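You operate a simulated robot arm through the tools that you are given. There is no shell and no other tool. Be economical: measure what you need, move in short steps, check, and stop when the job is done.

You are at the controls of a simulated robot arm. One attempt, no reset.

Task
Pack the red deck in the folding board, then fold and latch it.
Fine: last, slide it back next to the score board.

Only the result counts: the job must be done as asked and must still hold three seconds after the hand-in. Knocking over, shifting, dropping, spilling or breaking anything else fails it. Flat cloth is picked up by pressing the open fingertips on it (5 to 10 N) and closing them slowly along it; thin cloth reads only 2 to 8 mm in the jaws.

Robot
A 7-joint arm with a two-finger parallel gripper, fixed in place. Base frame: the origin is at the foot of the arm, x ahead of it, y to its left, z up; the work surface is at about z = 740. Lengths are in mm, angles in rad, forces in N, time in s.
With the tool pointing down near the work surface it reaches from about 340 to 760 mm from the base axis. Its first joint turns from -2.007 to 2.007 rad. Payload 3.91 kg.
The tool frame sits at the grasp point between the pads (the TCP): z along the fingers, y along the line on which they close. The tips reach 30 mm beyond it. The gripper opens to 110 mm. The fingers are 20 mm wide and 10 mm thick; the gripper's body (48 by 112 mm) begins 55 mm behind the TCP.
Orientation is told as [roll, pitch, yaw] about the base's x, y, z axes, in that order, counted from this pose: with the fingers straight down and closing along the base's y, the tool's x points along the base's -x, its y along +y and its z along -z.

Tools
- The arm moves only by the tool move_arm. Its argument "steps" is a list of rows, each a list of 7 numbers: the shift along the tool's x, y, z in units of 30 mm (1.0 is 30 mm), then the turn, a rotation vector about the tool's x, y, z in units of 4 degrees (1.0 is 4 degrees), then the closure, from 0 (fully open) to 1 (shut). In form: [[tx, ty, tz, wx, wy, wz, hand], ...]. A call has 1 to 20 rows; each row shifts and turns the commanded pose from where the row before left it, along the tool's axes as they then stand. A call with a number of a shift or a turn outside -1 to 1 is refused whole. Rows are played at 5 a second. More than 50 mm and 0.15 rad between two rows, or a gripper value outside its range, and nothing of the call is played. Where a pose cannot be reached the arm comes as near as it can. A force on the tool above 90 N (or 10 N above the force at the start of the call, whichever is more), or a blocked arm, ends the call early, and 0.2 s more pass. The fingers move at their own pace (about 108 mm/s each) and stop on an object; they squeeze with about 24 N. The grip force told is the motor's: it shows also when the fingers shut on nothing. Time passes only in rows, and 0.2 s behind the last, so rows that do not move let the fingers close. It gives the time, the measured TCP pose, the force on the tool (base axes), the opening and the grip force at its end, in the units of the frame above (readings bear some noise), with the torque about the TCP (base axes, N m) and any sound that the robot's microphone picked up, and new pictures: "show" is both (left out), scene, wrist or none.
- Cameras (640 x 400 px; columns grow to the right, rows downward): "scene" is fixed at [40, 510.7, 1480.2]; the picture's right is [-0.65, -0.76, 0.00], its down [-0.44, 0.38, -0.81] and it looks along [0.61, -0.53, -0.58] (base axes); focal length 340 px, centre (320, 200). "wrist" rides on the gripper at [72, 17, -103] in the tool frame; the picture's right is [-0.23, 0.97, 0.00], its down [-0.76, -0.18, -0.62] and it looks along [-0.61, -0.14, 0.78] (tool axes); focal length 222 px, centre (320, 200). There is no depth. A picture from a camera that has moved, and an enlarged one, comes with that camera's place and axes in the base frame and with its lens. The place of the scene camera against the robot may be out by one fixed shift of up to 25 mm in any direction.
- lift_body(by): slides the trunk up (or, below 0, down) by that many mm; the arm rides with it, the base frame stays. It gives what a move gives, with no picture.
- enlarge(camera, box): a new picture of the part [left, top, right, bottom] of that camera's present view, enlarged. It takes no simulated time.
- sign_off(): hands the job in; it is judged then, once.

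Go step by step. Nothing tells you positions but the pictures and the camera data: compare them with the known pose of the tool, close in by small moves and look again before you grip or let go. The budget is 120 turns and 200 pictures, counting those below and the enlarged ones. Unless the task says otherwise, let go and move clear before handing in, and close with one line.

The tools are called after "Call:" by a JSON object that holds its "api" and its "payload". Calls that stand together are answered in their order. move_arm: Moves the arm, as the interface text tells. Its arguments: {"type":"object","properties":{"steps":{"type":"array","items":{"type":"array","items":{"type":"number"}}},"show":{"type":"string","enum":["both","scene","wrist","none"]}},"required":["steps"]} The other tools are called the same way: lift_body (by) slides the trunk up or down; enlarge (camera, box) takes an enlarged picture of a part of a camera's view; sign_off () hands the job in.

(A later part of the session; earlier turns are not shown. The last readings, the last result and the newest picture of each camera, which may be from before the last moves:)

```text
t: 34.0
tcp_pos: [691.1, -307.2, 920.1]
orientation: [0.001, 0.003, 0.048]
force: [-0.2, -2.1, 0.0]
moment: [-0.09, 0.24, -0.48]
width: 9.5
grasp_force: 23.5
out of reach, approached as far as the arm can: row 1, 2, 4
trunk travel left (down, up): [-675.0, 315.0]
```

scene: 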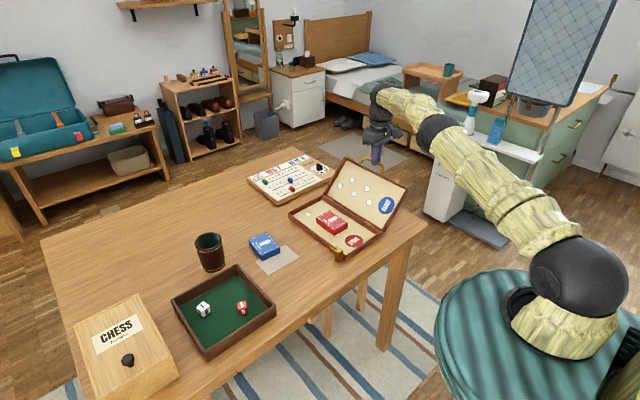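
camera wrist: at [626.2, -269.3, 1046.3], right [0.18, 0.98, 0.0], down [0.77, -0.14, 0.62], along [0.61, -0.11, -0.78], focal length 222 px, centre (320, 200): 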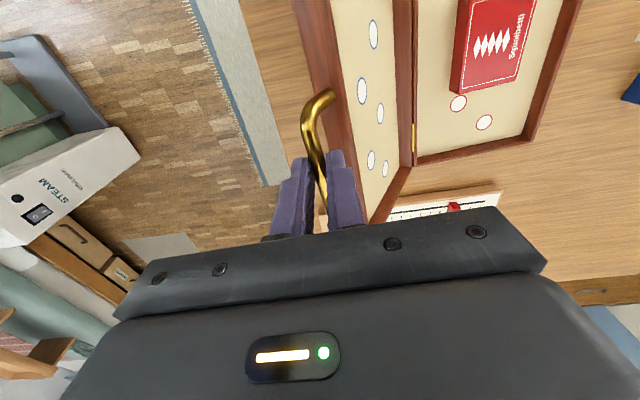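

Call:
{"api": "move_arm", "payload": {"steps": [[0.1, -0.357, 0.415, 0, 0, 0, 1], [0.1, -0.357, 0.415, 0, 0, 0, 1], [0.1, -0.28, 0.47, 0, 0, 0, 1], [0.1, -0.28, 0.47, 0, 0, 0, 1], [0.1, -0.195, 0.513, 0, 0, 0, 1], [0.1, -0.195, 0.513, 0, 0, 0, 1], [0, 0, 0, 0, 0, 0, 1]], "show": "scene"}}

```text
t: 35.6
tcp_pos: [667.9, -352.6, 835.5]
orientation: [0.0, 0.001, 0.051]
force: [1.4, 1.8, -0.2]
moment: [0.05, 0.08, -0.47]
width: 10.4
grasp_force: 24.1
out of reach, approached as far as the arm can: row 3, 5
trunk travel left (down, up): [-675.0, 315.0]
```

scene: 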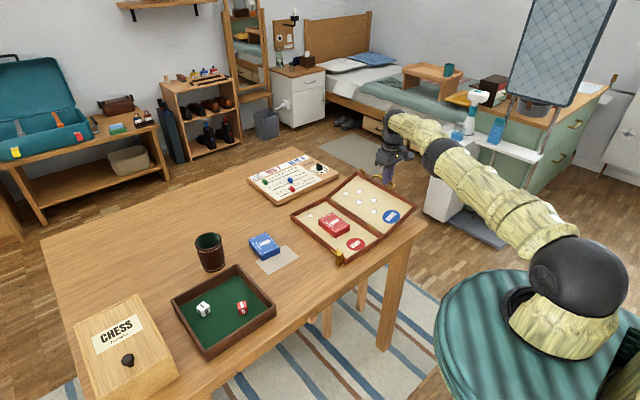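

Call:
{"api": "move_arm", "payload": {"steps": [[0.05, -0.08, 0.53, 0, 0, 0, 1], [0.05, -0.05, 0.53, 0, 0, 0, 1], [0, 0, 0.5, 0, 0, 0, 1], [0, 0, 0.4, 0, 0, 0, 1], [0, 0, 0, 0, 0, 0, 1]], "show": "both"}}

Call:
{"api": "enlarge", "payload": {"camera": "scene", "box": [230, 140, 430, 280]}}

```text
t: 36.8
tcp_pos: [657.0, -353.3, 778.9]
orientation: [0.002, 0.003, 0.048]
force: [0.4, -1.9, -0.3]
moment: [-0.1, -0.25, -0.49]
width: 10.8
grasp_force: 23.4
out of reach, approached as far as the arm can: row 1, 4
trunk travel left (down, up): [-675.0, 315.0]
camera wrist: at [584.7, -339.5, 882.1], right [0.18, 0.98, 0.0], down [0.77, -0.14, 0.62], along [0.61, -0.11, -0.78], focal length 222 px, centre (320, 200)
```

scene: 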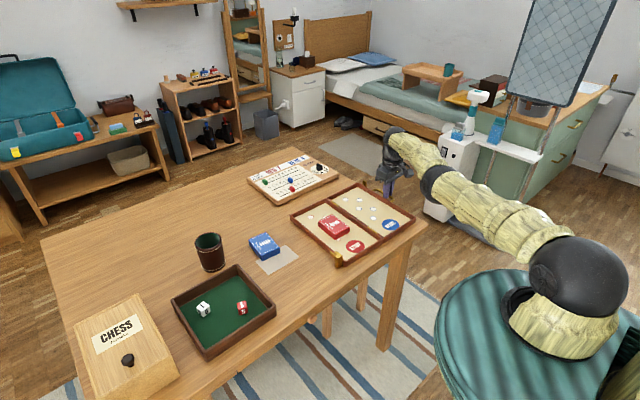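
wrist: 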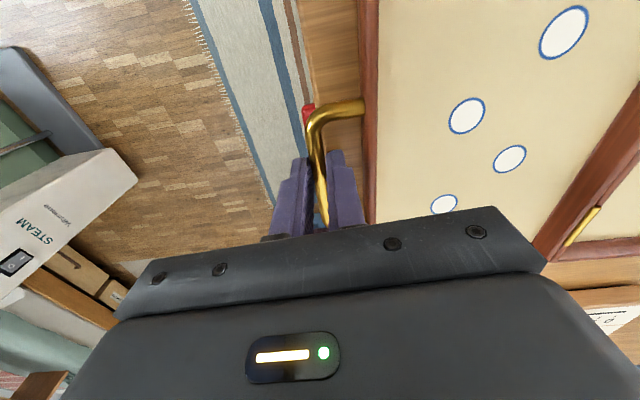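

```text
2.86 times, centred on (330, 210) of scene
camera zoom: at [40.0, 510.7, 1480.2], right [-0.65, -0.76, 0.0], down [-0.44, 0.38, -0.81], along [0.61, -0.53, -0.58], focal length 970 px, centre (291, 171)
```

zoom: 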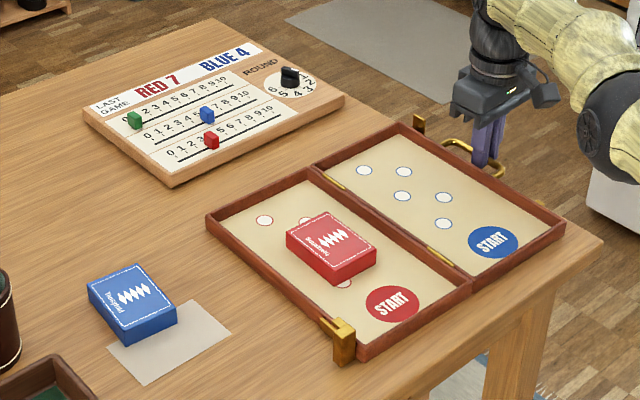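

The lid is nearly down. I'll open, rise, and bring the arm inward to unstick it.

Call:
{"api": "move_arm", "payload": {"steps": [[0, 0, 0, 0, 0, 0, 0.85], [0, 0, 0, 0, 0, 0, 0.76], [0, 0, 0, 0, 0, 0, 0.76], [0, 0, -0.5, 0, 0, 0, 0.76], [0, 0, -0.8, 0, 0, 0, 0.76], [0, 0, -0.8, 0, 0, 0, 0.76], [0, 0, -0.8, 0, 0, 0, 0.76], [0.5, 0.5, 0, 0, 0, 0, 0.76], [0.5, 0.5, 0, 0, 0, 0, 0.76], [0.5, 0.5, 0, 0, 0, 0, 0.76], [0.5, 0.5, 0, 0, 0, 0, 0.76]], "show": "scene"}}

```text
t: 39.2
tcp_pos: [668.4, -348.5, 864.8]
orientation: [0.002, 0.002, 0.051]
force: [-0.3, 0.1, 0.7]
moment: [-0.03, 0.02, -0.01]
width: 26.6
grasp_force: 0.0
out of reach, approached as far as the arm can: row 5, 8, 9, 10, 11
trunk travel left (down, up): [-675.0, 315.0]
```

scene: 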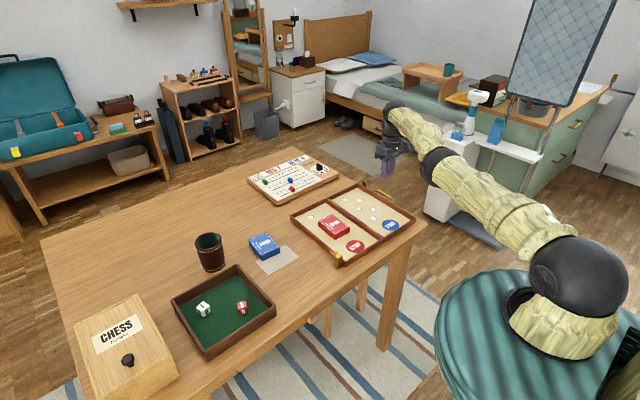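

Call:
{"api": "move_arm", "payload": {"steps": [[0.3, 1, -0.4, 0, 0, 0, 0.76], [0.3, 1, -0.4, 0, 0, 0, 0.76], [0.3, 1, -0.4, 0, 0, 0, 0.76], [0.3, 1, -0.4, 0, 0, 0, 0.76], [0, 0, 0, 0, 0, 0, 0.76]], "show": "none"}}

```text
t: 40.4
tcp_pos: [707.7, -270.3, 910.9]
orientation: [0.001, 0.001, 0.049]
force: [1.0, 0.2, -0.4]
moment: [-0.03, 0.03, -0.02]
width: 26.3
grasp_force: 0.1
out of reach, approached as far as the arm can: row 1, 2, 3, 4
trunk travel left (down, up): [-675.0, 315.0]
```

Call:
{"api": "move_arm", "payload": {"steps": [[0, 0, 0, 0, 0, 1, 0.76], [0, 0, 0, 0, 0, 1, 0.76], [0, 0, 0, 0, 0, 1, 0.76], [0, 0, 0, 0, 0, 1, 0.76], [0, 0, 0, 0, 0, 1, 0.76], [0.7, 0, 0, 0, 0, 0, 0.76], [0.7, 0, 0, 0, 0, 0, 0.76], [0, 0, 0, 0, 0, 0, 0.76]], "show": "scene"}}

Call:
{"api": "enlarge", "payload": {"camera": "scene", "box": [340, 60, 640, 360]}}

```text
t: 42.2
tcp_pos: [707.8, -269.4, 912.5]
orientation: [-0.001, 0.002, -0.299]
force: [-0.3, -0.2, 0.0]
moment: [-0.06, -0.01, -0.01]
width: 26.3
grasp_force: 0.0
out of reach, approached as far as the arm can: row 6, 7
trunk travel left (down, up): [-675.0, 315.0]
```

scene: 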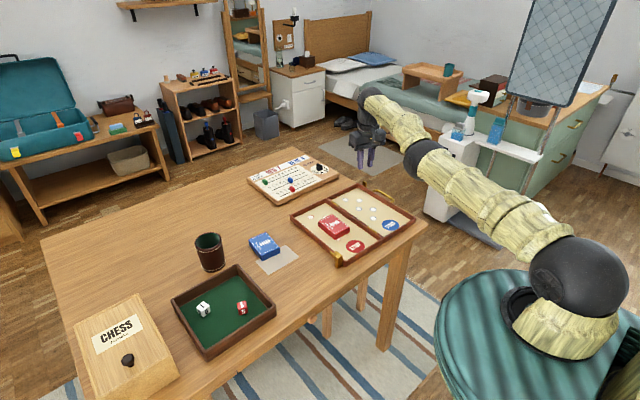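

```text
1.33 times, centred on (490, 210) of scene
camera zoom: at [40.0, 510.7, 1480.2], right [-0.65, -0.76, 0.0], down [-0.44, 0.38, -0.81], along [0.61, -0.53, -0.58], focal length 453 px, centre (93, 187)
```

zoom: 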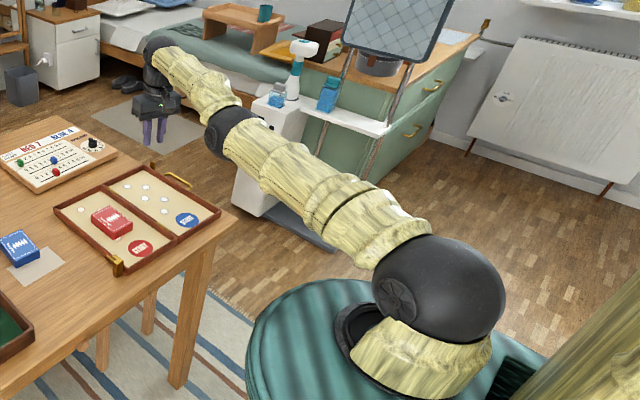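

Call:
{"api": "move_arm", "payload": {"steps": [[0.3, 0, 0.7, 0, 0, 0, 0.76], [0.3, 0, 0.7, 0, 0, 0, 0.76], [0, 0, 0, 0, 0, 0, 0.76]], "show": "none"}}

Call:
{"api": "move_arm", "payload": {"steps": [[0.9, 0, -0.9, 0, 0, 0, 0.76], [0.9, 0, -0.9, 0, 0, 0, 0.76], [0.9, 0, -0.9, 0, 0, 0, 0.76], [0.9, 0, -0.9, 0, 0, 0, 0.76], [0.9, 0, -0.9, 0, 0, 0, 0.76], [0, 0, 0, 0, 0, 0, 0.76]], "show": "none"}}

```text
t: 43.0
tcp_pos: [706.2, -273.6, 870.0]
orientation: [-0.001, 0.001, -0.298]
force: [-0.3, -0.3, 0.2]
moment: [0.01, 0.01, -0.01]
width: 26.4
grasp_force: 0.1
out of reach, approached as far as the arm can: row 1, 2
trunk travel left (down, up): [-675.0, 315.0]
```

```text
t: 44.4
tcp_pos: [688.6, -280.9, 1019.2]
orientation: [0.001, 0.0, -0.3]
force: [0.1, 0.5, 0.2]
moment: [0.01, -0.02, 0.0]
width: 26.4
grasp_force: 0.1
out of reach, approached as far as the arm can: row 1, 2, 3, 4, 5
trunk travel left (down, up): [-675.0, 315.0]
```

Call:
{"api": "move_arm", "payload": {"steps": [[0.5, 0, 0, 0, -1, 0, 0.76], [0.5, 0, 0, 0, -1, 0, 0.76], [0.5, 0, 0, 0, -1, 0, 0.76], [0.5, 0, 0, 0, -1, 0, 0.76], [0.5, 0, 0, 0, -1, 0, 0.76], [0, 0, 0, 0, 0, 0, 0.76]], "show": "scene"}}

```text
t: 45.8
tcp_pos: [746.9, -318.4, 1037.2]
orientation: [0.001, -0.35, -0.301]
force: [0.2, -0.8, -1.1]
moment: [0.0, 0.04, 0.0]
width: 26.7
grasp_force: 0.0
out of reach, approached as far as the arm can: row 1, 2, 3, 4, 5
trunk travel left (down, up): [-675.0, 315.0]
```

scene: 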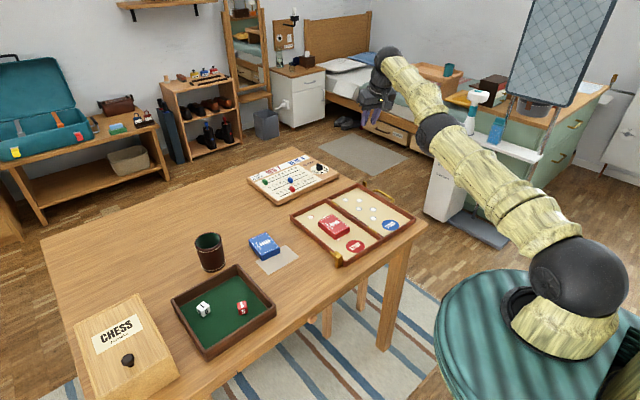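

Call:
{"api": "lift_body", "payload": {"by": 60}}

Call:
{"api": "move_arm", "payload": {"steps": [[0, 0, 0, 0, 1, 0, 0.76], [0, 0, 0, 0, 1, 0, 0.76], [0, 0, 0, 0, 1, 0, 0.76], [0, 0, 0, 0, 1, 0, 0.76], [0, 0, 0, 0, 1, 0, 0.76], [0, 0, 1, 0, 0, 0, 0.76], [0, 0, 1, 0, 0, 0, 0.76], [0, 0, 1, 0, 0, 0, 0.76], [0, 0, 0, 0, 0, 0, 0.76]], "show": "none"}}

```text
t: 46.8
tcp_pos: [746.1, -320.2, 1096.9]
orientation: [-0.001, -0.347, -0.301]
force: [0.8, 0.2, -0.2]
moment: [0.03, 0.0, 0.01]
width: 26.7
grasp_force: 0.1
trunk travel left (down, up): [-735.0, 255.0]
```

```text
t: 48.8
tcp_pos: [724.5, -301.2, 1000.9]
orientation: [0.0, -0.141, -0.3]
force: [1.7, 0.2, -0.4]
moment: [0.03, -0.02, -0.01]
width: 26.1
grasp_force: 0.1
out of reach, approached as far as the arm can: row 1, 2, 3, 4, 5
trunk travel left (down, up): [-735.0, 255.0]
```

Call:
{"api": "move_arm", "payload": {"steps": [[0.5, 0, 0, 0, 0, 0, 0.76], [0.5, 0, 0, 0, 0, 0, 0.76], [0.5, 0, 0, 0, 0, 0, 0.76], [0.5, 0, 0, 0, 0, 0, 0.76], [0, 0, 0, 0, 0, 0, 0.76]], "show": "scene"}}

```text
t: 50.0
tcp_pos: [669.3, -285.0, 993.0]
orientation: [0.001, -0.137, -0.298]
force: [0.3, -1.0, -0.9]
moment: [0.0, 0.01, 0.0]
width: 26.2
grasp_force: 0.0
trunk travel left (down, up): [-735.0, 255.0]
```

scene: 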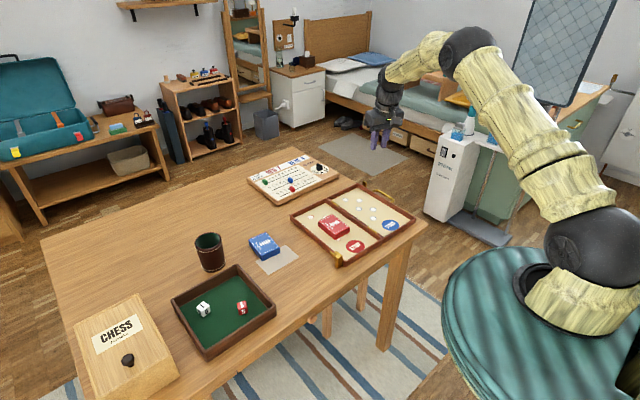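

Unstuck, with the elbow up again. I'll move inward, straighten the tool, align its yaw to the board, and then tilt it 20° so that the wrist stays closer to the base.

Call:
{"api": "move_arm", "payload": {"steps": [[0.8, 0, -0.5, 0, 0, 0, 0.76], [0.8, 0, -0.5, 0, 0, 0, 0.76], [0, 0, 0, 0, 0.98, 0, 0.76], [0, 0, 0, 0, 0.98, 0, 0.76], [0, 0, 0, 0, 0, -1, 0.76], [0, 0, 0, 0, 0, -1, 0.76], [0, 0, 0, 0, 0, -1, 0.76], [0, 0, 0, 0, 0, -1, 0.76], [0, 0, 0, 0, 0, -1, 0.76], [0, 0, 0, 0, -1, 0, 0.76], [0, 0, 0, 0, -1, 0, 0.76], [0, 0, 0, 0, -1, 0, 0.76], [0, 0, 0, 0, -1, 0, 0.76], [0, 0, 0, 0, -1, 0, 0.76], [0, 0, 0, 0, 0, 0, 0.76]], "show": "none"}}

Call:
{"api": "lift_body", "payload": {"by": -130}}

Call:
{"api": "move_arm", "payload": {"steps": [[0, 0, 0, 0, 0, 0, 0.76]], "show": "both"}}

```text
t: 53.2
tcp_pos: [617.7, -267.8, 1017.0]
orientation: [0.0, -0.351, 0.05]
force: [-0.2, 0.3, -0.4]
moment: [0.02, 0.02, 0.02]
width: 26.5
grasp_force: 0.2
trunk travel left (down, up): [-735.0, 255.0]
```

```text
t: 54.8
tcp_pos: [616.9, -267.1, 887.2]
orientation: [0.001, -0.351, 0.052]
force: [-0.7, -0.6, -1.1]
moment: [0.0, 0.0, 0.04]
width: 26.5
grasp_force: 0.2
trunk travel left (down, up): [-605.0, 385.0]
```

```text
t: 55.2
tcp_pos: [617.0, -268.6, 887.6]
orientation: [0.0, -0.349, 0.049]
force: [0.5, -1.1, -0.2]
moment: [-0.01, -0.01, -0.02]
width: 26.4
grasp_force: 0.1
trunk travel left (down, up): [-605.0, 385.0]
camera wrist: at [512.8, -256.6, 958.7], right [0.16, 0.98, 0.08], down [0.51, -0.15, 0.85], along [0.84, -0.1, -0.53], focal length 222 px, centre (320, 200)
```

scene: 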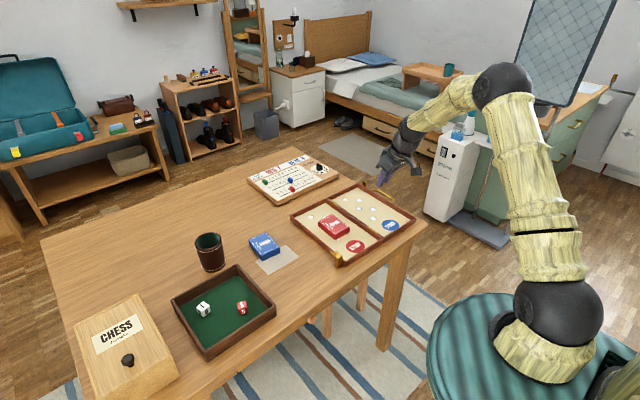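
wrist: 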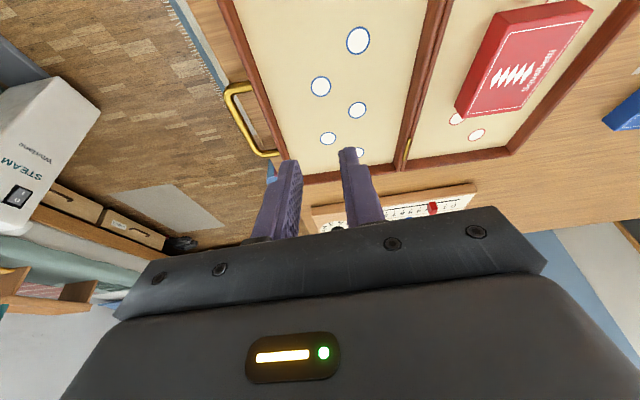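

Good configuration. Next I'll measure the board and handle again.

Call:
{"api": "enlarge", "payload": {"camera": "wrist", "box": [200, 40, 360, 200]}}

Call:
{"api": "enlarge", "payload": {"camera": "wrist", "box": [300, 80, 540, 230]}}

```text
2.50 times, centred on (280, 120) of wrist
camera zoom: at [512.8, -256.6, 958.7], right [0.16, 0.98, 0.08], down [0.51, -0.15, 0.85], along [0.84, -0.1, -0.53], focal length 555 px, centre (420, 400)
```

zoom: 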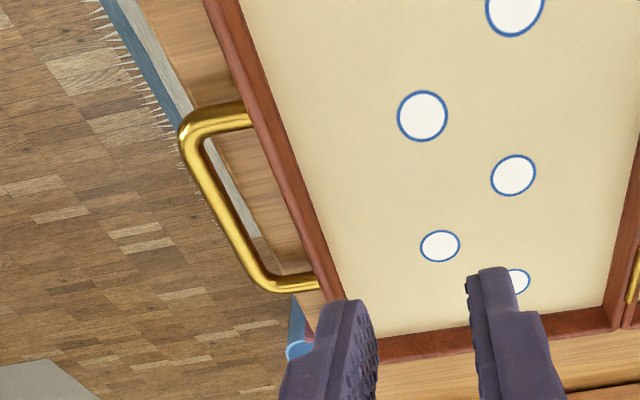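

```text
2.67 times, centred on (420, 155) of wrist
camera zoom: at [512.8, -256.6, 958.7], right [0.16, 0.98, 0.08], down [0.51, -0.15, 0.85], along [0.84, -0.1, -0.53], focal length 592 px, centre (53, 320)
```

zoom: 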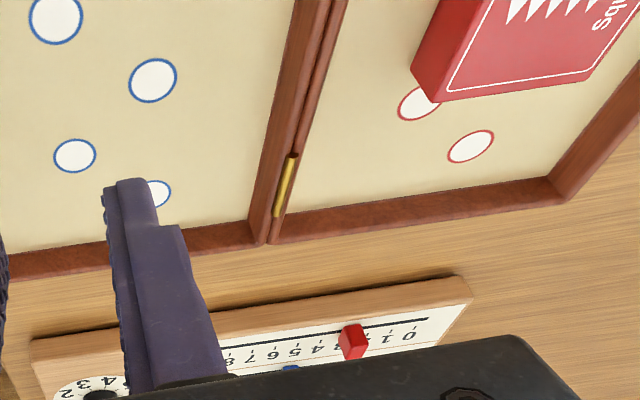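

The bar is now at y≈-352, x 630 to 710. I'll approach above it with the tilted tool.

Call:
{"api": "move_arm", "payload": {"steps": [[0, 0, 0, 0, 0, 0.7, 0.76], [-0.283, -0.927, 0.783, 0, 0, 0, 0.76], [-0.283, -0.927, 0.783, 0, 0, 0, 0.76], [-0.283, -0.927, 0.783, 0, 0, 0, 0.76], [0, 0, 0, 0, 0, 0, 0.76]], "show": "wrist"}}

Call:
{"api": "enlarge", "payload": {"camera": "wrist", "box": [220, 60, 420, 220]}}

```text
t: 56.4
tcp_pos: [663.2, -349.4, 827.8]
orientation: [0.017, -0.351, -0.002]
force: [-1.4, -0.5, -0.2]
moment: [0.01, -0.02, -0.03]
width: 26.3
grasp_force: 0.0
trunk travel left (down, up): [-605.0, 385.0]
camera wrist: at [559.7, -334.1, 900.1], right [0.21, 0.97, 0.09], down [0.5, -0.19, 0.84], along [0.84, -0.13, -0.53], focal length 222 px, centre (320, 200)
```

wrist: 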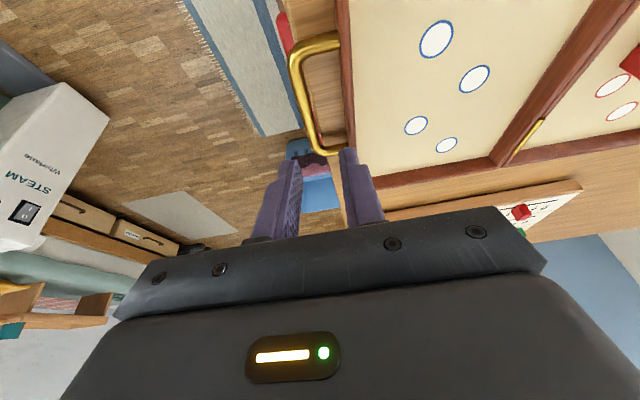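

```text
2.50 times, centred on (320, 140) of wrist
camera zoom: at [559.7, -334.1, 900.1], right [0.21, 0.97, 0.09], down [0.5, -0.19, 0.84], along [0.84, -0.13, -0.53], focal length 555 px, centre (320, 350)
```

zoom: 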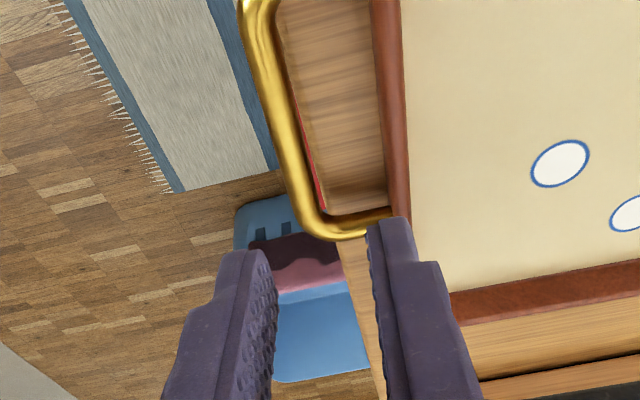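

Call:
{"api": "move_arm", "payload": {"steps": [[0.1, -0.16, 0, 0, 0, 0, 0.76], [0.22, 0, 0.57, 0, 0, 0, 0.76], [0.22, 0, 0.57, 0, 0, 0, 0.76], [0.2, 0, 0.52, 0, 0, 0, 0.76], [0, 0, 0, 0, 0, 0, 0.76]], "show": "both"}}

Call:
{"api": "enlarge", "payload": {"camera": "wrist", "box": [220, 60, 420, 220]}}

Call:
{"api": "enlarge", "payload": {"camera": "scene", "box": [340, 150, 420, 215]}}

```text
t: 57.6
tcp_pos: [662.6, -353.0, 771.5]
orientation: [0.018, -0.35, -0.002]
force: [-0.4, 0.1, 0.6]
moment: [0.01, 0.0, 0.0]
width: 26.5
grasp_force: 0.1
trunk travel left (down, up): [-605.0, 385.0]
camera wrist: at [557.5, -337.2, 844.0], right [0.21, 0.97, 0.09], down [0.5, -0.19, 0.84], along [0.84, -0.13, -0.53], focal length 222 px, centre (320, 200)
```

scene: 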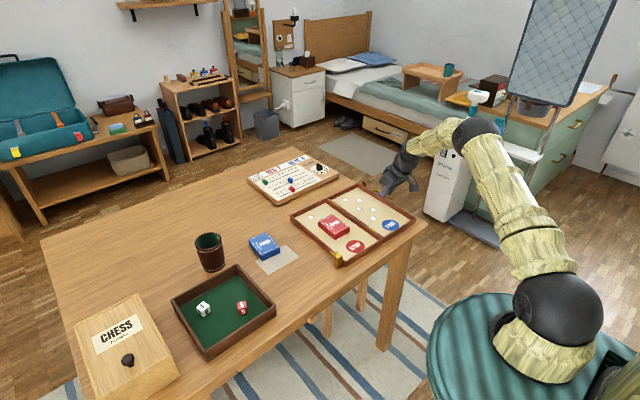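
wrist: 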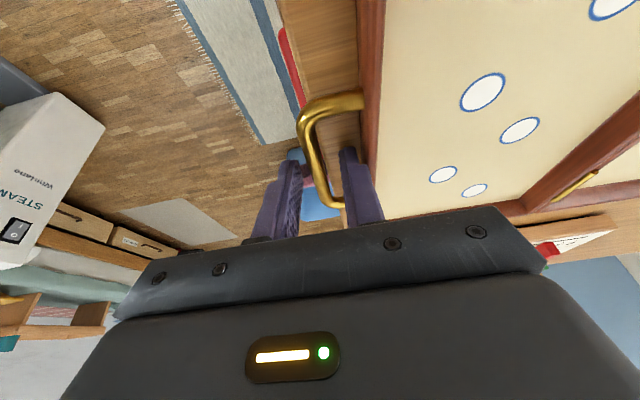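

```text
2.50 times, centred on (320, 140) of wrist
camera zoom: at [557.5, -337.2, 844.0], right [0.21, 0.97, 0.09], down [0.5, -0.19, 0.84], along [0.84, -0.13, -0.53], focal length 555 px, centre (320, 350)
```

zoom: 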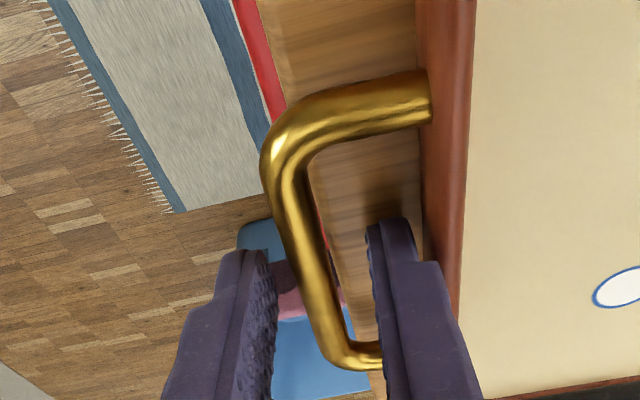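

```text
6.15 times, centred on (380, 182) of scene
camera zoom: at [40.0, 510.7, 1480.2], right [-0.65, -0.76, 0.0], down [-0.44, 0.38, -0.81], along [0.61, -0.53, -0.58], focal length 2090 px, centre (-49, 308)
```

zoom: 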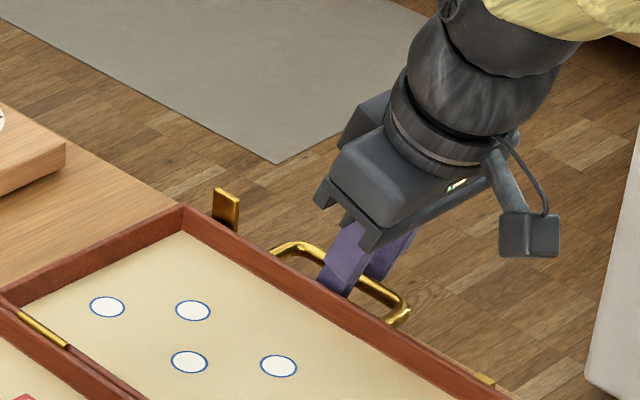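

The bar is straddled again and the arm has elbow room. I'll grip and arc to about 30°.

Call:
{"api": "move_arm", "payload": {"steps": [[0, 0, 0, 0, 0, 0, 1], [0, 0, 0, 0, 0, 0, 1], [0, 0, 0, 0, 0, 0, 1], [-0.185, 0.007, -0.508, 0, 0, 0, 1], [-0.185, 0.007, -0.508, 0, 0, 0, 1], [-0.181, 0.1, -0.495, 0, 0, 0, 1], [-0.181, 0.1, -0.495, 0, 0, 0, 1], [-0.173, 0.19, -0.473, 0, 0, 0, 1], [-0.173, 0.19, -0.473, 0, 0, 0, 1], [0, 0, 0, 0, 0, 0, 1]], "show": "scene"}}

```text
t: 59.8
tcp_pos: [661.9, -336.2, 866.5]
orientation: [0.017, -0.352, -0.001]
force: [2.4, 1.2, 0.2]
moment: [0.06, -0.28, -0.39]
width: 9.5
grasp_force: 23.9
trunk travel left (down, up): [-605.0, 385.0]
```

scene: 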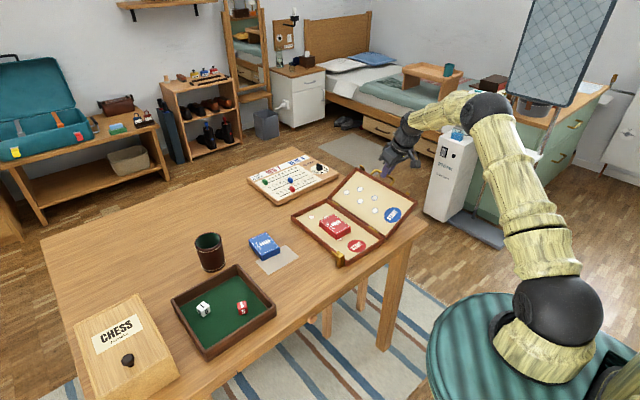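

No drag this time. I'll continue to 80°.

Call:
{"api": "move_arm", "payload": {"steps": [[-0.158, 0.275, -0.432, 0, 0, 0, 1], [-0.158, 0.275, -0.432, 0, 0, 0, 1], [-0.14, 0.35, -0.383, 0, 0, 0, 1], [-0.14, 0.35, -0.383, 0, 0, 0, 1], [-0.117, 0.417, -0.32, 0, 0, 0, 1], [-0.117, 0.417, -0.32, 0, 0, 0, 1], [-0.09, 0.468, -0.247, 0, 0, 0, 1], [-0.09, 0.468, -0.247, 0, 0, 0, 1], [-0.06, 0.508, -0.165, 0, 0, 0, 1], [-0.06, 0.508, -0.165, 0, 0, 0, 1], [0, 0, 0, 0, 0, 0, 1]], "show": "scene"}}

Call:
{"api": "enlarge", "payload": {"camera": "scene", "box": [230, 120, 430, 280]}}

```text
t: 62.2
tcp_pos: [660.6, -217.9, 967.6]
orientation: [0.02, -0.347, -0.001]
force: [1.4, 0.7, 0.5]
moment: [0.04, -0.12, -0.42]
width: 9.6
grasp_force: 23.7
trunk travel left (down, up): [-605.0, 385.0]
```

scene: 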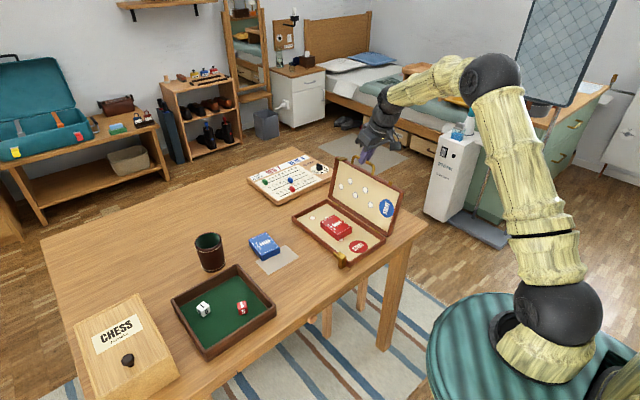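

```text
2.50 times, centred on (330, 200) of scene
camera zoom: at [40.0, 510.7, 1480.2], right [-0.65, -0.76, 0.0], down [-0.44, 0.38, -0.81], along [0.61, -0.53, -0.58], focal length 849 px, centre (295, 200)
```

zoom: 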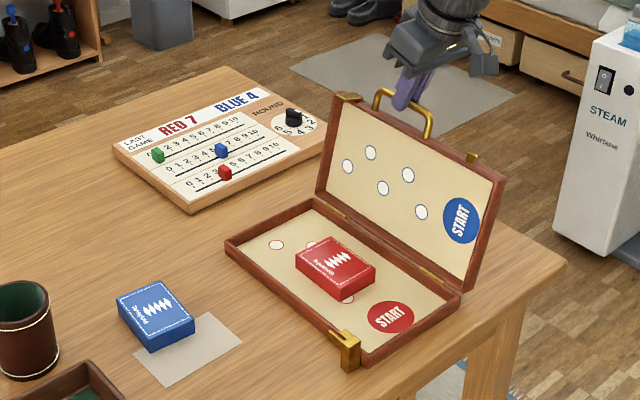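

Near vertical and clean. Next to about 140°.

Call:
{"api": "move_arm", "payload": {"steps": [[-0.03, 0.53, -0.081, 0, 0, 0, 1], [-0.03, 0.53, -0.081, 0, 0, 0, 1], [0.002, 0.537, 0.007, 0, 0, 0, 1], [0.002, 0.537, 0.007, 0, 0, 0, 1], [0.034, 0.527, 0.094, 0, 0, 0, 1], [0.034, 0.527, 0.094, 0, 0, 0, 1], [0.065, 0.503, 0.179, 0, 0, 0, 1], [0.065, 0.503, 0.179, 0, 0, 0, 1], [0.094, 0.46, 0.259, 0, 0, 0, 1], [0.094, 0.46, 0.259, 0, 0, 0, 1], [0.12, 0.407, 0.329, 0, 0, 0, 1], [0.12, 0.407, 0.329, 0, 0, 0, 1], [0, 0, 0, 0, 0, 0, 1]], "show": "both"}}

Call:
{"api": "enlarge", "payload": {"camera": "scene", "box": [230, 120, 430, 280]}}

```text
t: 65.0
tcp_pos: [660.4, -41.8, 919.3]
orientation: [0.018, -0.346, -0.006]
force: [-2.9, -1.1, 0.6]
moment: [-0.02, 0.82, -0.07]
width: 9.7
grasp_force: 24.5
trunk travel left (down, up): [-605.0, 385.0]
camera wrist: at [557.7, -24.6, 991.7], right [0.21, 0.97, 0.09], down [0.51, -0.19, 0.84], along [0.84, -0.13, -0.53], focal length 222 px, centre (320, 200)
```

scene: 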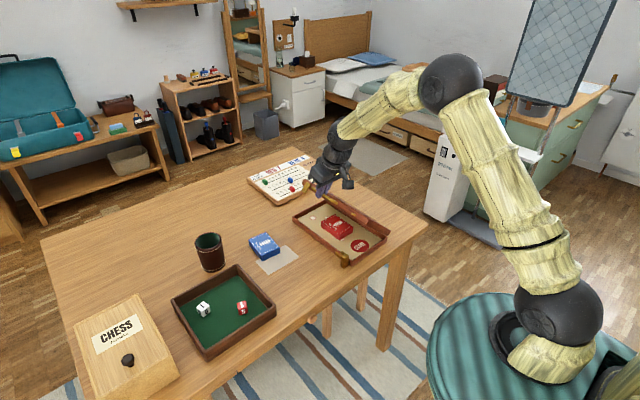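
wrist: 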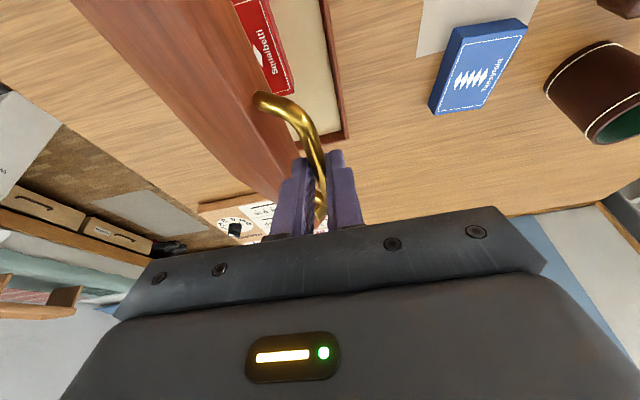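

```text
2.50 times, centred on (330, 200) of scene
camera zoom: at [40.0, 510.7, 1480.2], right [-0.65, -0.76, 0.0], down [-0.44, 0.38, -0.81], along [0.61, -0.53, -0.58], focal length 849 px, centre (295, 200)
```

zoom: 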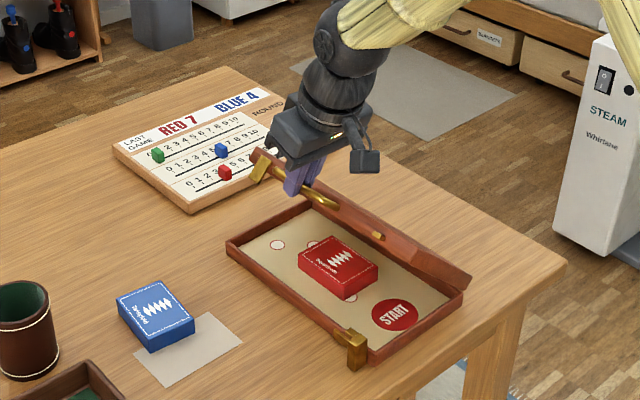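

Call:
{"api": "move_arm", "payload": {"steps": [[0.143, 0.34, 0.392, 0, 0, 0, 1], [0.143, 0.34, 0.392, 0, 0, 0, 1], [0.16, 0.263, 0.44, 0, 0, 0, 1], [0.16, 0.263, 0.44, 0, 0, 0, 1], [0.174, 0.176, 0.478, 0, 0, 0, 1], [0, 0, 0, 0, 0, 0, 1]], "show": "both"}}

Call:
{"api": "enlarge", "payload": {"camera": "scene", "box": [230, 120, 430, 280]}}

```text
t: 66.4
tcp_pos: [660.8, 3.2, 851.1]
orientation: [0.017, -0.349, -0.002]
force: [-0.9, 3.6, 0.0]
moment: [0.06, 0.06, -0.05]
width: 9.8
grasp_force: 24.0
trunk travel left (down, up): [-605.0, 385.0]
camera wrist: at [556.8, 18.4, 924.3], right [0.21, 0.97, 0.09], down [0.5, -0.19, 0.84], along [0.84, -0.13, -0.53], focal length 222 px, centre (320, 200)
```

scene: 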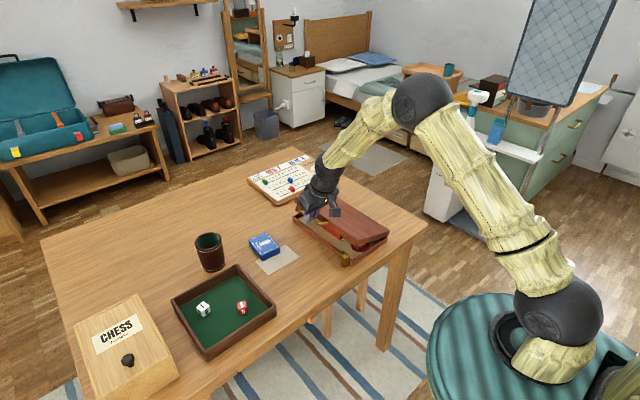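
wrist: 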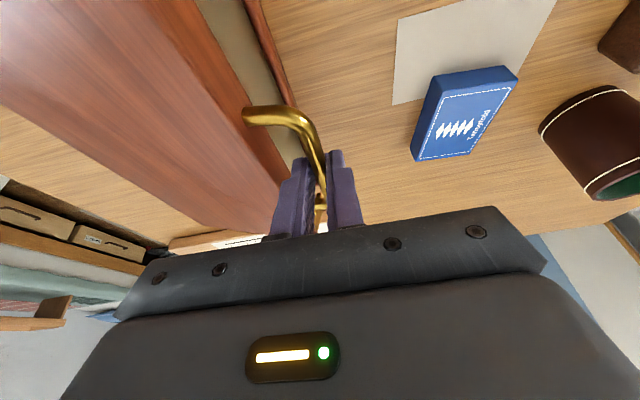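

```text
2.50 times, centred on (330, 200) of scene
camera zoom: at [40.0, 510.7, 1480.2], right [-0.65, -0.76, 0.0], down [-0.44, 0.38, -0.81], along [0.61, -0.53, -0.58], focal length 849 px, centre (295, 200)
```

zoom: 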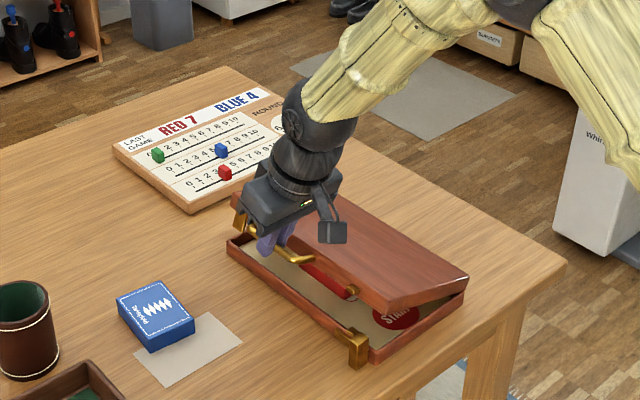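

Call:
{"api": "move_arm", "payload": {"steps": [[0.174, 0.15, 0.478, 0, 0, 0, 1], [0.182, 0.07, 0.498, 0, 0, 0, 1], [0.091, 0.02, 0.25, 0, 0, 0, 1], [0, 0, 0, 0, 0, 0, 1]], "show": "both"}}

Call:
{"api": "enlarge", "payload": {"camera": "scene", "box": [280, 170, 400, 270]}}

```text
t: 67.4
tcp_pos: [659.9, 10.5, 815.3]
orientation: [0.018, -0.349, -0.002]
force: [-0.8, 3.4, 0.3]
moment: [0.07, 0.34, -0.07]
width: 9.7
grasp_force: 24.5
trunk travel left (down, up): [-605.0, 385.0]
camera wrist: at [556.8, 25.7, 887.5], right [0.21, 0.97, 0.09], down [0.5, -0.19, 0.84], along [0.84, -0.13, -0.53], focal length 222 px, centre (320, 200)
```

scene: 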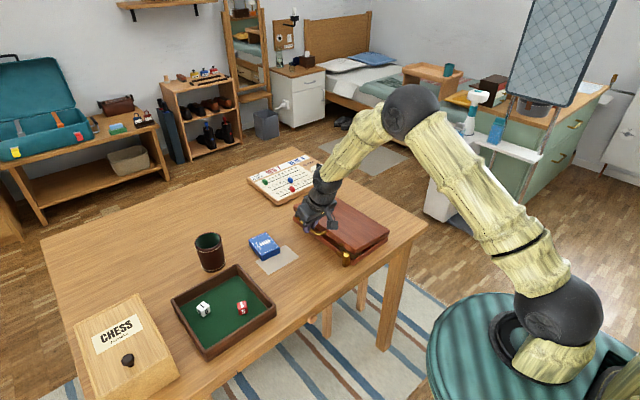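
wrist: 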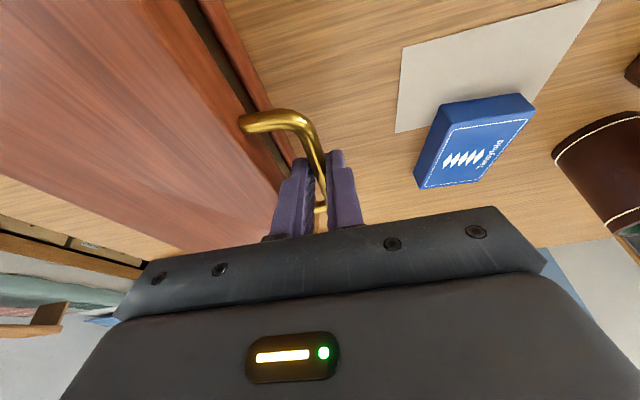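

```text
4.00 times, centred on (340, 220) of scene
camera zoom: at [40.0, 510.7, 1480.2], right [-0.65, -0.76, 0.0], down [-0.44, 0.38, -0.81], along [0.61, -0.53, -0.58], focal length 1358 px, centre (240, 120)
```

zoom: 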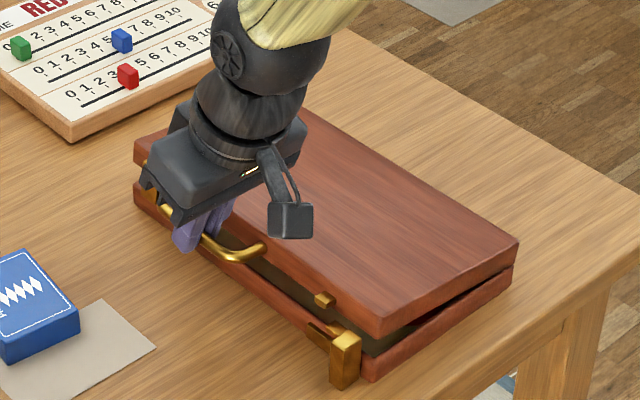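

Call:
{"api": "move_arm", "payload": {"steps": [[0.07, 0.01, 0.19, 0, 0, 0, 1], [0.07, 0.01, 0.19, 0, 0, 0, 1], [0, 0, 0, 0, 0, 0, 1]], "show": "none"}}

Call:
{"api": "move_arm", "payload": {"steps": [[0.07, 0, 0.19, 0, 0, 0, 1], [0, 0, 0, 0, 0, 0, 1]], "show": "scene"}}

Call:
{"api": "enlarge", "payload": {"camera": "scene", "box": [280, 170, 400, 270]}}

```text
t: 68.2
tcp_pos: [660.8, 10.7, 803.0]
orientation: [0.017, -0.35, -0.002]
force: [-1.2, 3.7, 0.0]
moment: [0.05, -0.1, -0.09]
width: 9.4
grasp_force: 23.8
trunk travel left (down, up): [-605.0, 385.0]
```

```text
t: 68.8
tcp_pos: [661.3, 11.6, 795.8]
orientation: [0.018, -0.35, -0.001]
force: [-0.9, 2.0, 0.6]
moment: [0.06, 0.09, -0.09]
width: 9.9
grasp_force: 24.0
trunk travel left (down, up): [-605.0, 385.0]
```

scene: 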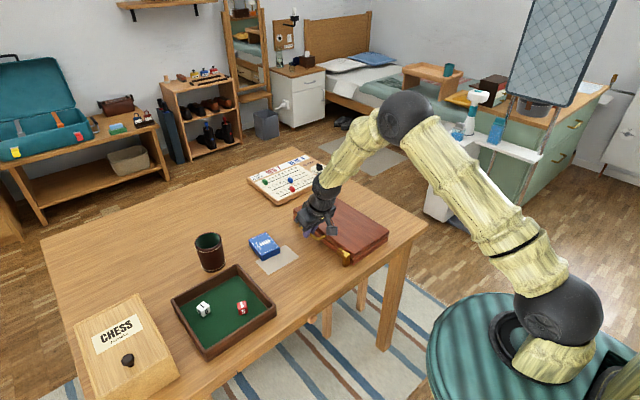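

```text
4.00 times, centred on (340, 220) of scene
camera zoom: at [40.0, 510.7, 1480.2], right [-0.65, -0.76, 0.0], down [-0.44, 0.38, -0.81], along [0.61, -0.53, -0.58], focal length 1358 px, centre (240, 120)
```

zoom: 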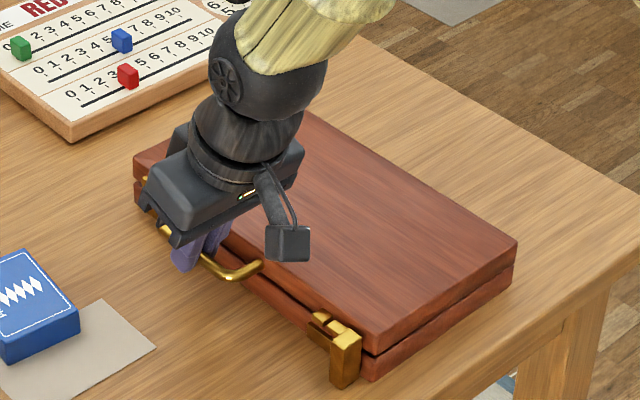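

Call:
{"api": "move_arm", "payload": {"steps": [[0.035, 0, 0.095, 0, 0, 0, 1], [0.035, 0, 0.095, 0, 0, 0, 1], [0, 0, 0, 0, 0, 0, 1]], "show": "none"}}

Call:
{"api": "move_arm", "payload": {"steps": [[0.035, 0, 0.095, 0, 0, 0, 1], [0, 0, 0, 0, 0, 0, 1]], "show": "both"}}

Call:
{"api": "enlarge", "payload": {"camera": "scene", "box": [300, 200, 400, 270]}}

```text
t: 69.6
tcp_pos: [659.8, 12.8, 790.2]
orientation: [0.018, -0.353, -0.002]
force: [4.9, 2.6, 4.0]
moment: [0.02, 0.08, -0.11]
width: 9.8
grasp_force: 23.8
trunk travel left (down, up): [-605.0, 385.0]
```

```text
t: 70.2
tcp_pos: [660.6, 11.7, 788.3]
orientation: [0.017, -0.355, 0.0]
force: [5.3, 4.1, 19.6]
moment: [0.05, -0.04, -0.1]
width: 9.4
grasp_force: 23.8
trunk travel left (down, up): [-605.0, 385.0]
camera wrist: at [556.6, 27.6, 860.7], right [0.21, 0.97, 0.1], down [0.5, -0.19, 0.85], along [0.84, -0.13, -0.52], focal length 222 px, centre (320, 200)
```

scene: 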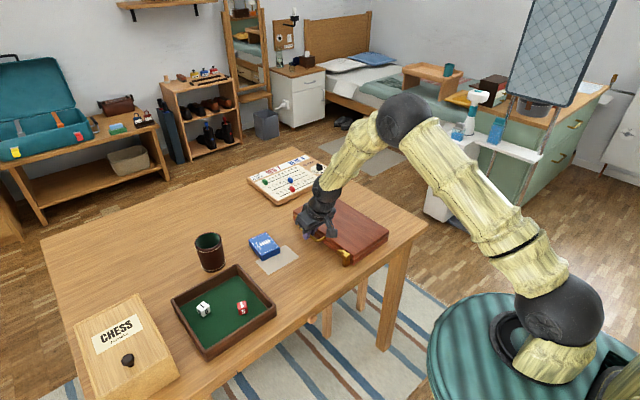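
wrist: 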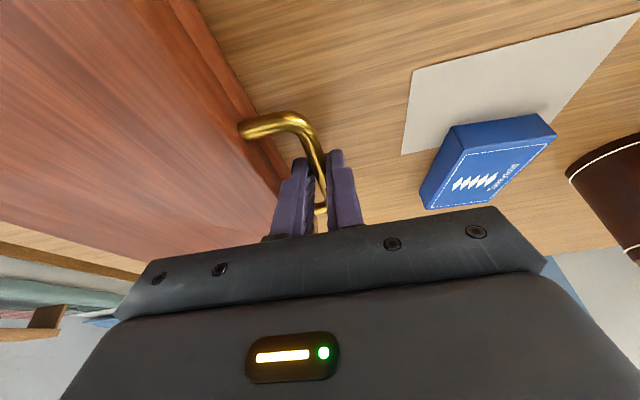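

```text
5.71 times, centred on (350, 235) of scene
camera zoom: at [40.0, 510.7, 1480.2], right [-0.65, -0.76, 0.0], down [-0.44, 0.38, -0.81], along [0.61, -0.53, -0.58], focal length 1940 px, centre (149, 0)
```

zoom: 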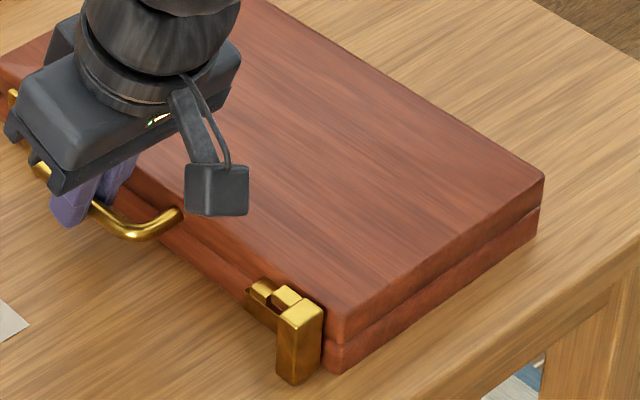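

The lid is seated. I'll release and rise, then straighten the tool to inspect the latches.

Call:
{"api": "move_arm", "payload": {"steps": [[0, 0, 0, 0, 0, 0, 0.85], [0, 0, 0, 0, 0, 0, 0.76], [0, 0, 0, 0, 0, 0, 0.76], [-0.17, 0, -0.47, 0, 0, 0, 0.76], [-0.25, 0, -0.7, 0, 0, 0, 0.76], [-0.25, 0, -0.7, 0, 0, 0, 0.76], [-0.25, 0, -0.7, 0, 0, 0, 0.76], [0, 0.5, 0, 0, 1, 0, 0.76], [0, 0.5, 0, 0, 1, 0, 0.76], [0, 0.5, 0, 0, 1, 0, 0.76], [0, 0.5, 0, 0, 1, 0, 0.76], [0, 0.5, 0, 0, 1, 0, 0.76], [0, 0, 0, 0, 0, 0, 0.76]], "show": "both"}}

Call:
{"api": "enlarge", "payload": {"camera": "wrist", "box": [160, 40, 320, 200]}}

Call:
{"api": "enlarge", "payload": {"camera": "scene", "box": [280, 190, 370, 270]}}

```text
t: 73.0
tcp_pos: [659.4, 84.5, 870.5]
orientation: [0.017, 0.0, 0.002]
force: [0.5, -0.4, 0.6]
moment: [-0.02, -0.02, 0.03]
width: 26.5
grasp_force: 0.0
trunk travel left (down, up): [-605.0, 385.0]
camera wrist: at [586.5, 100.4, 973.7], right [0.22, 0.97, 0.02], down [0.76, -0.18, 0.62], along [0.61, -0.13, -0.78], focal length 222 px, centre (320, 200)
```

scene: 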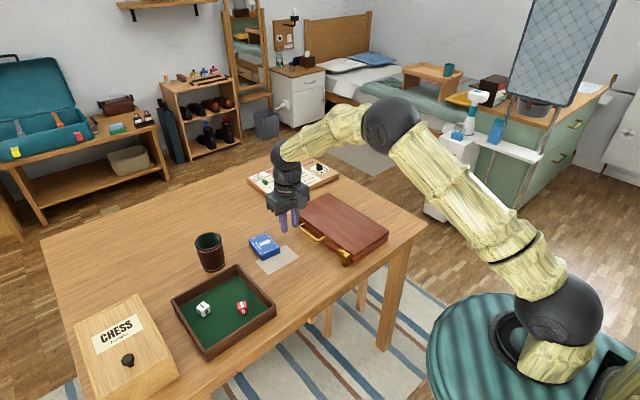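
wrist: 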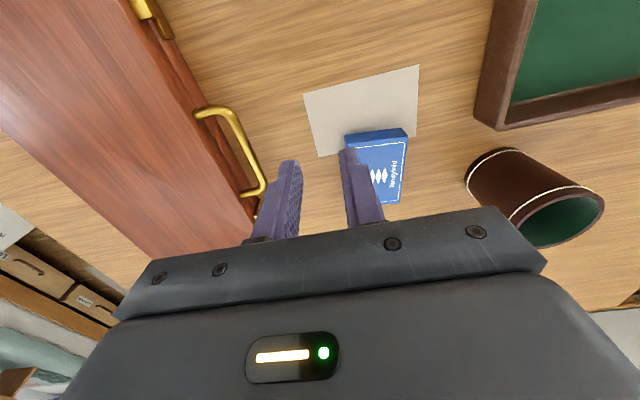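

```text
2.50 times, centred on (240, 120) of wrist
camera zoom: at [586.5, 100.4, 973.7], right [0.22, 0.97, 0.02], down [0.76, -0.18, 0.62], along [0.61, -0.13, -0.78], focal length 555 px, centre (520, 400)
```

zoom: 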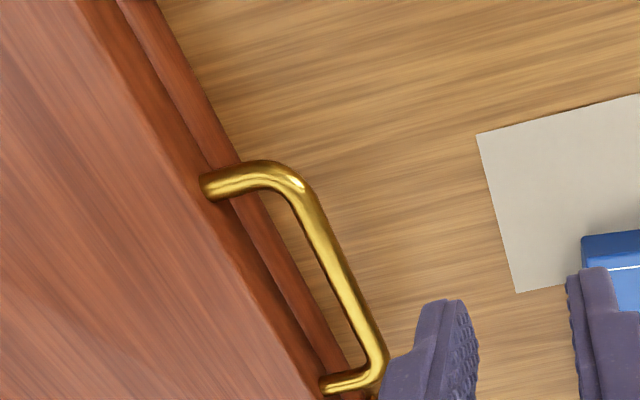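

```text
5.00 times, centred on (325, 230) of scene
camera zoom: at [40.0, 510.7, 1480.2], right [-0.65, -0.76, 0.0], down [-0.44, 0.38, -0.81], along [0.61, -0.53, -0.58], focal length 1698 px, centre (295, 50)
```

zoom: 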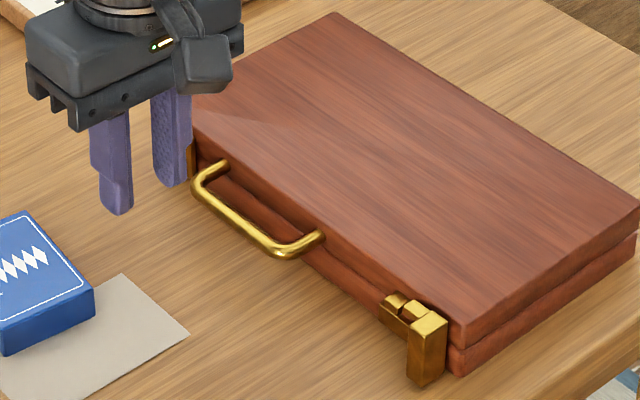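

Call:
{"api": "move_arm", "payload": {"steps": [[0.8, 0.3, 0.2, 0, 0, 0, 0.9], [0.8, 0.3, 0.2, 0, 0, 0, 1], [0.8, 0.3, 0.2, 0, 0, 0, 1], [0, 0, 0, 0, 0, 0, 1]], "show": "both"}}

Call:
{"api": "enlarge", "payload": {"camera": "wrist", "box": [120, 30, 320, 190]}}

Call:
{"api": "enlarge", "payload": {"camera": "scene", "box": [280, 190, 370, 270]}}

```text
t: 74.0
tcp_pos: [585.0, 109.9, 852.9]
orientation: [0.017, -0.003, 0.006]
force: [0.1, 0.1, -0.3]
moment: [0.01, 0.03, 0.0]
width: 0.0
grasp_force: 23.9
trunk travel left (down, up): [-605.0, 385.0]
camera wrist: at [512.9, 125.3, 955.9], right [0.22, 0.97, 0.02], down [0.76, -0.18, 0.62], along [0.61, -0.13, -0.78], focal length 222 px, centre (320, 200)
```

scene: 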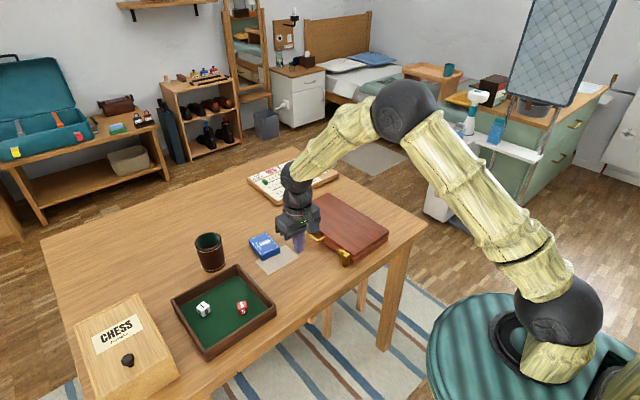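
wrist: 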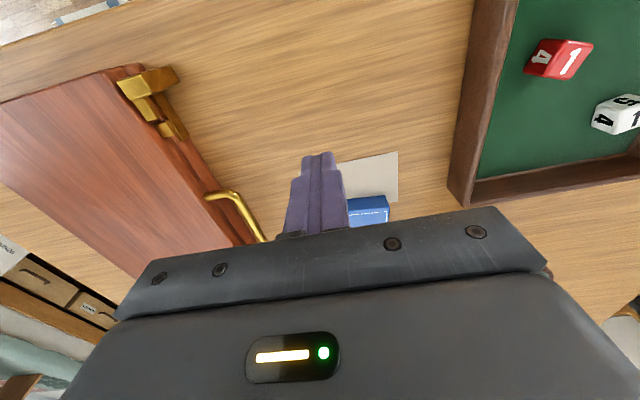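

```text
2.50 times, centred on (220, 110) of wrist
camera zoom: at [512.9, 125.3, 955.9], right [0.22, 0.97, 0.02], down [0.76, -0.18, 0.62], along [0.61, -0.13, -0.78], focal length 555 px, centre (570, 425)
```

zoom: 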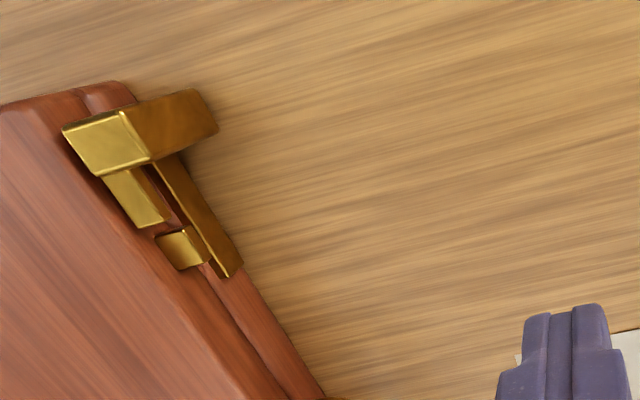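

```text
5.00 times, centred on (325, 230) of scene
camera zoom: at [40.0, 510.7, 1480.2], right [-0.65, -0.76, 0.0], down [-0.44, 0.38, -0.81], along [0.61, -0.53, -0.58], focal length 1698 px, centre (295, 50)
```

zoom: 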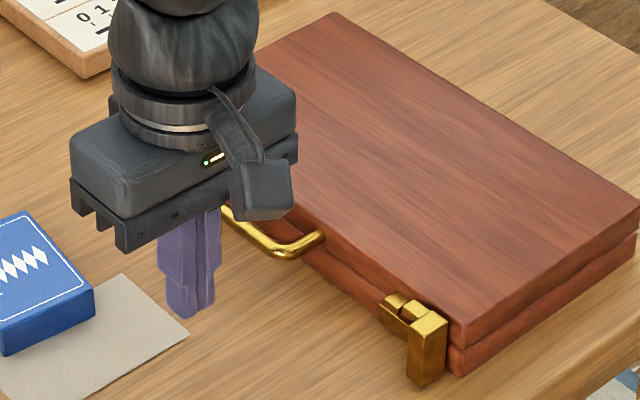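

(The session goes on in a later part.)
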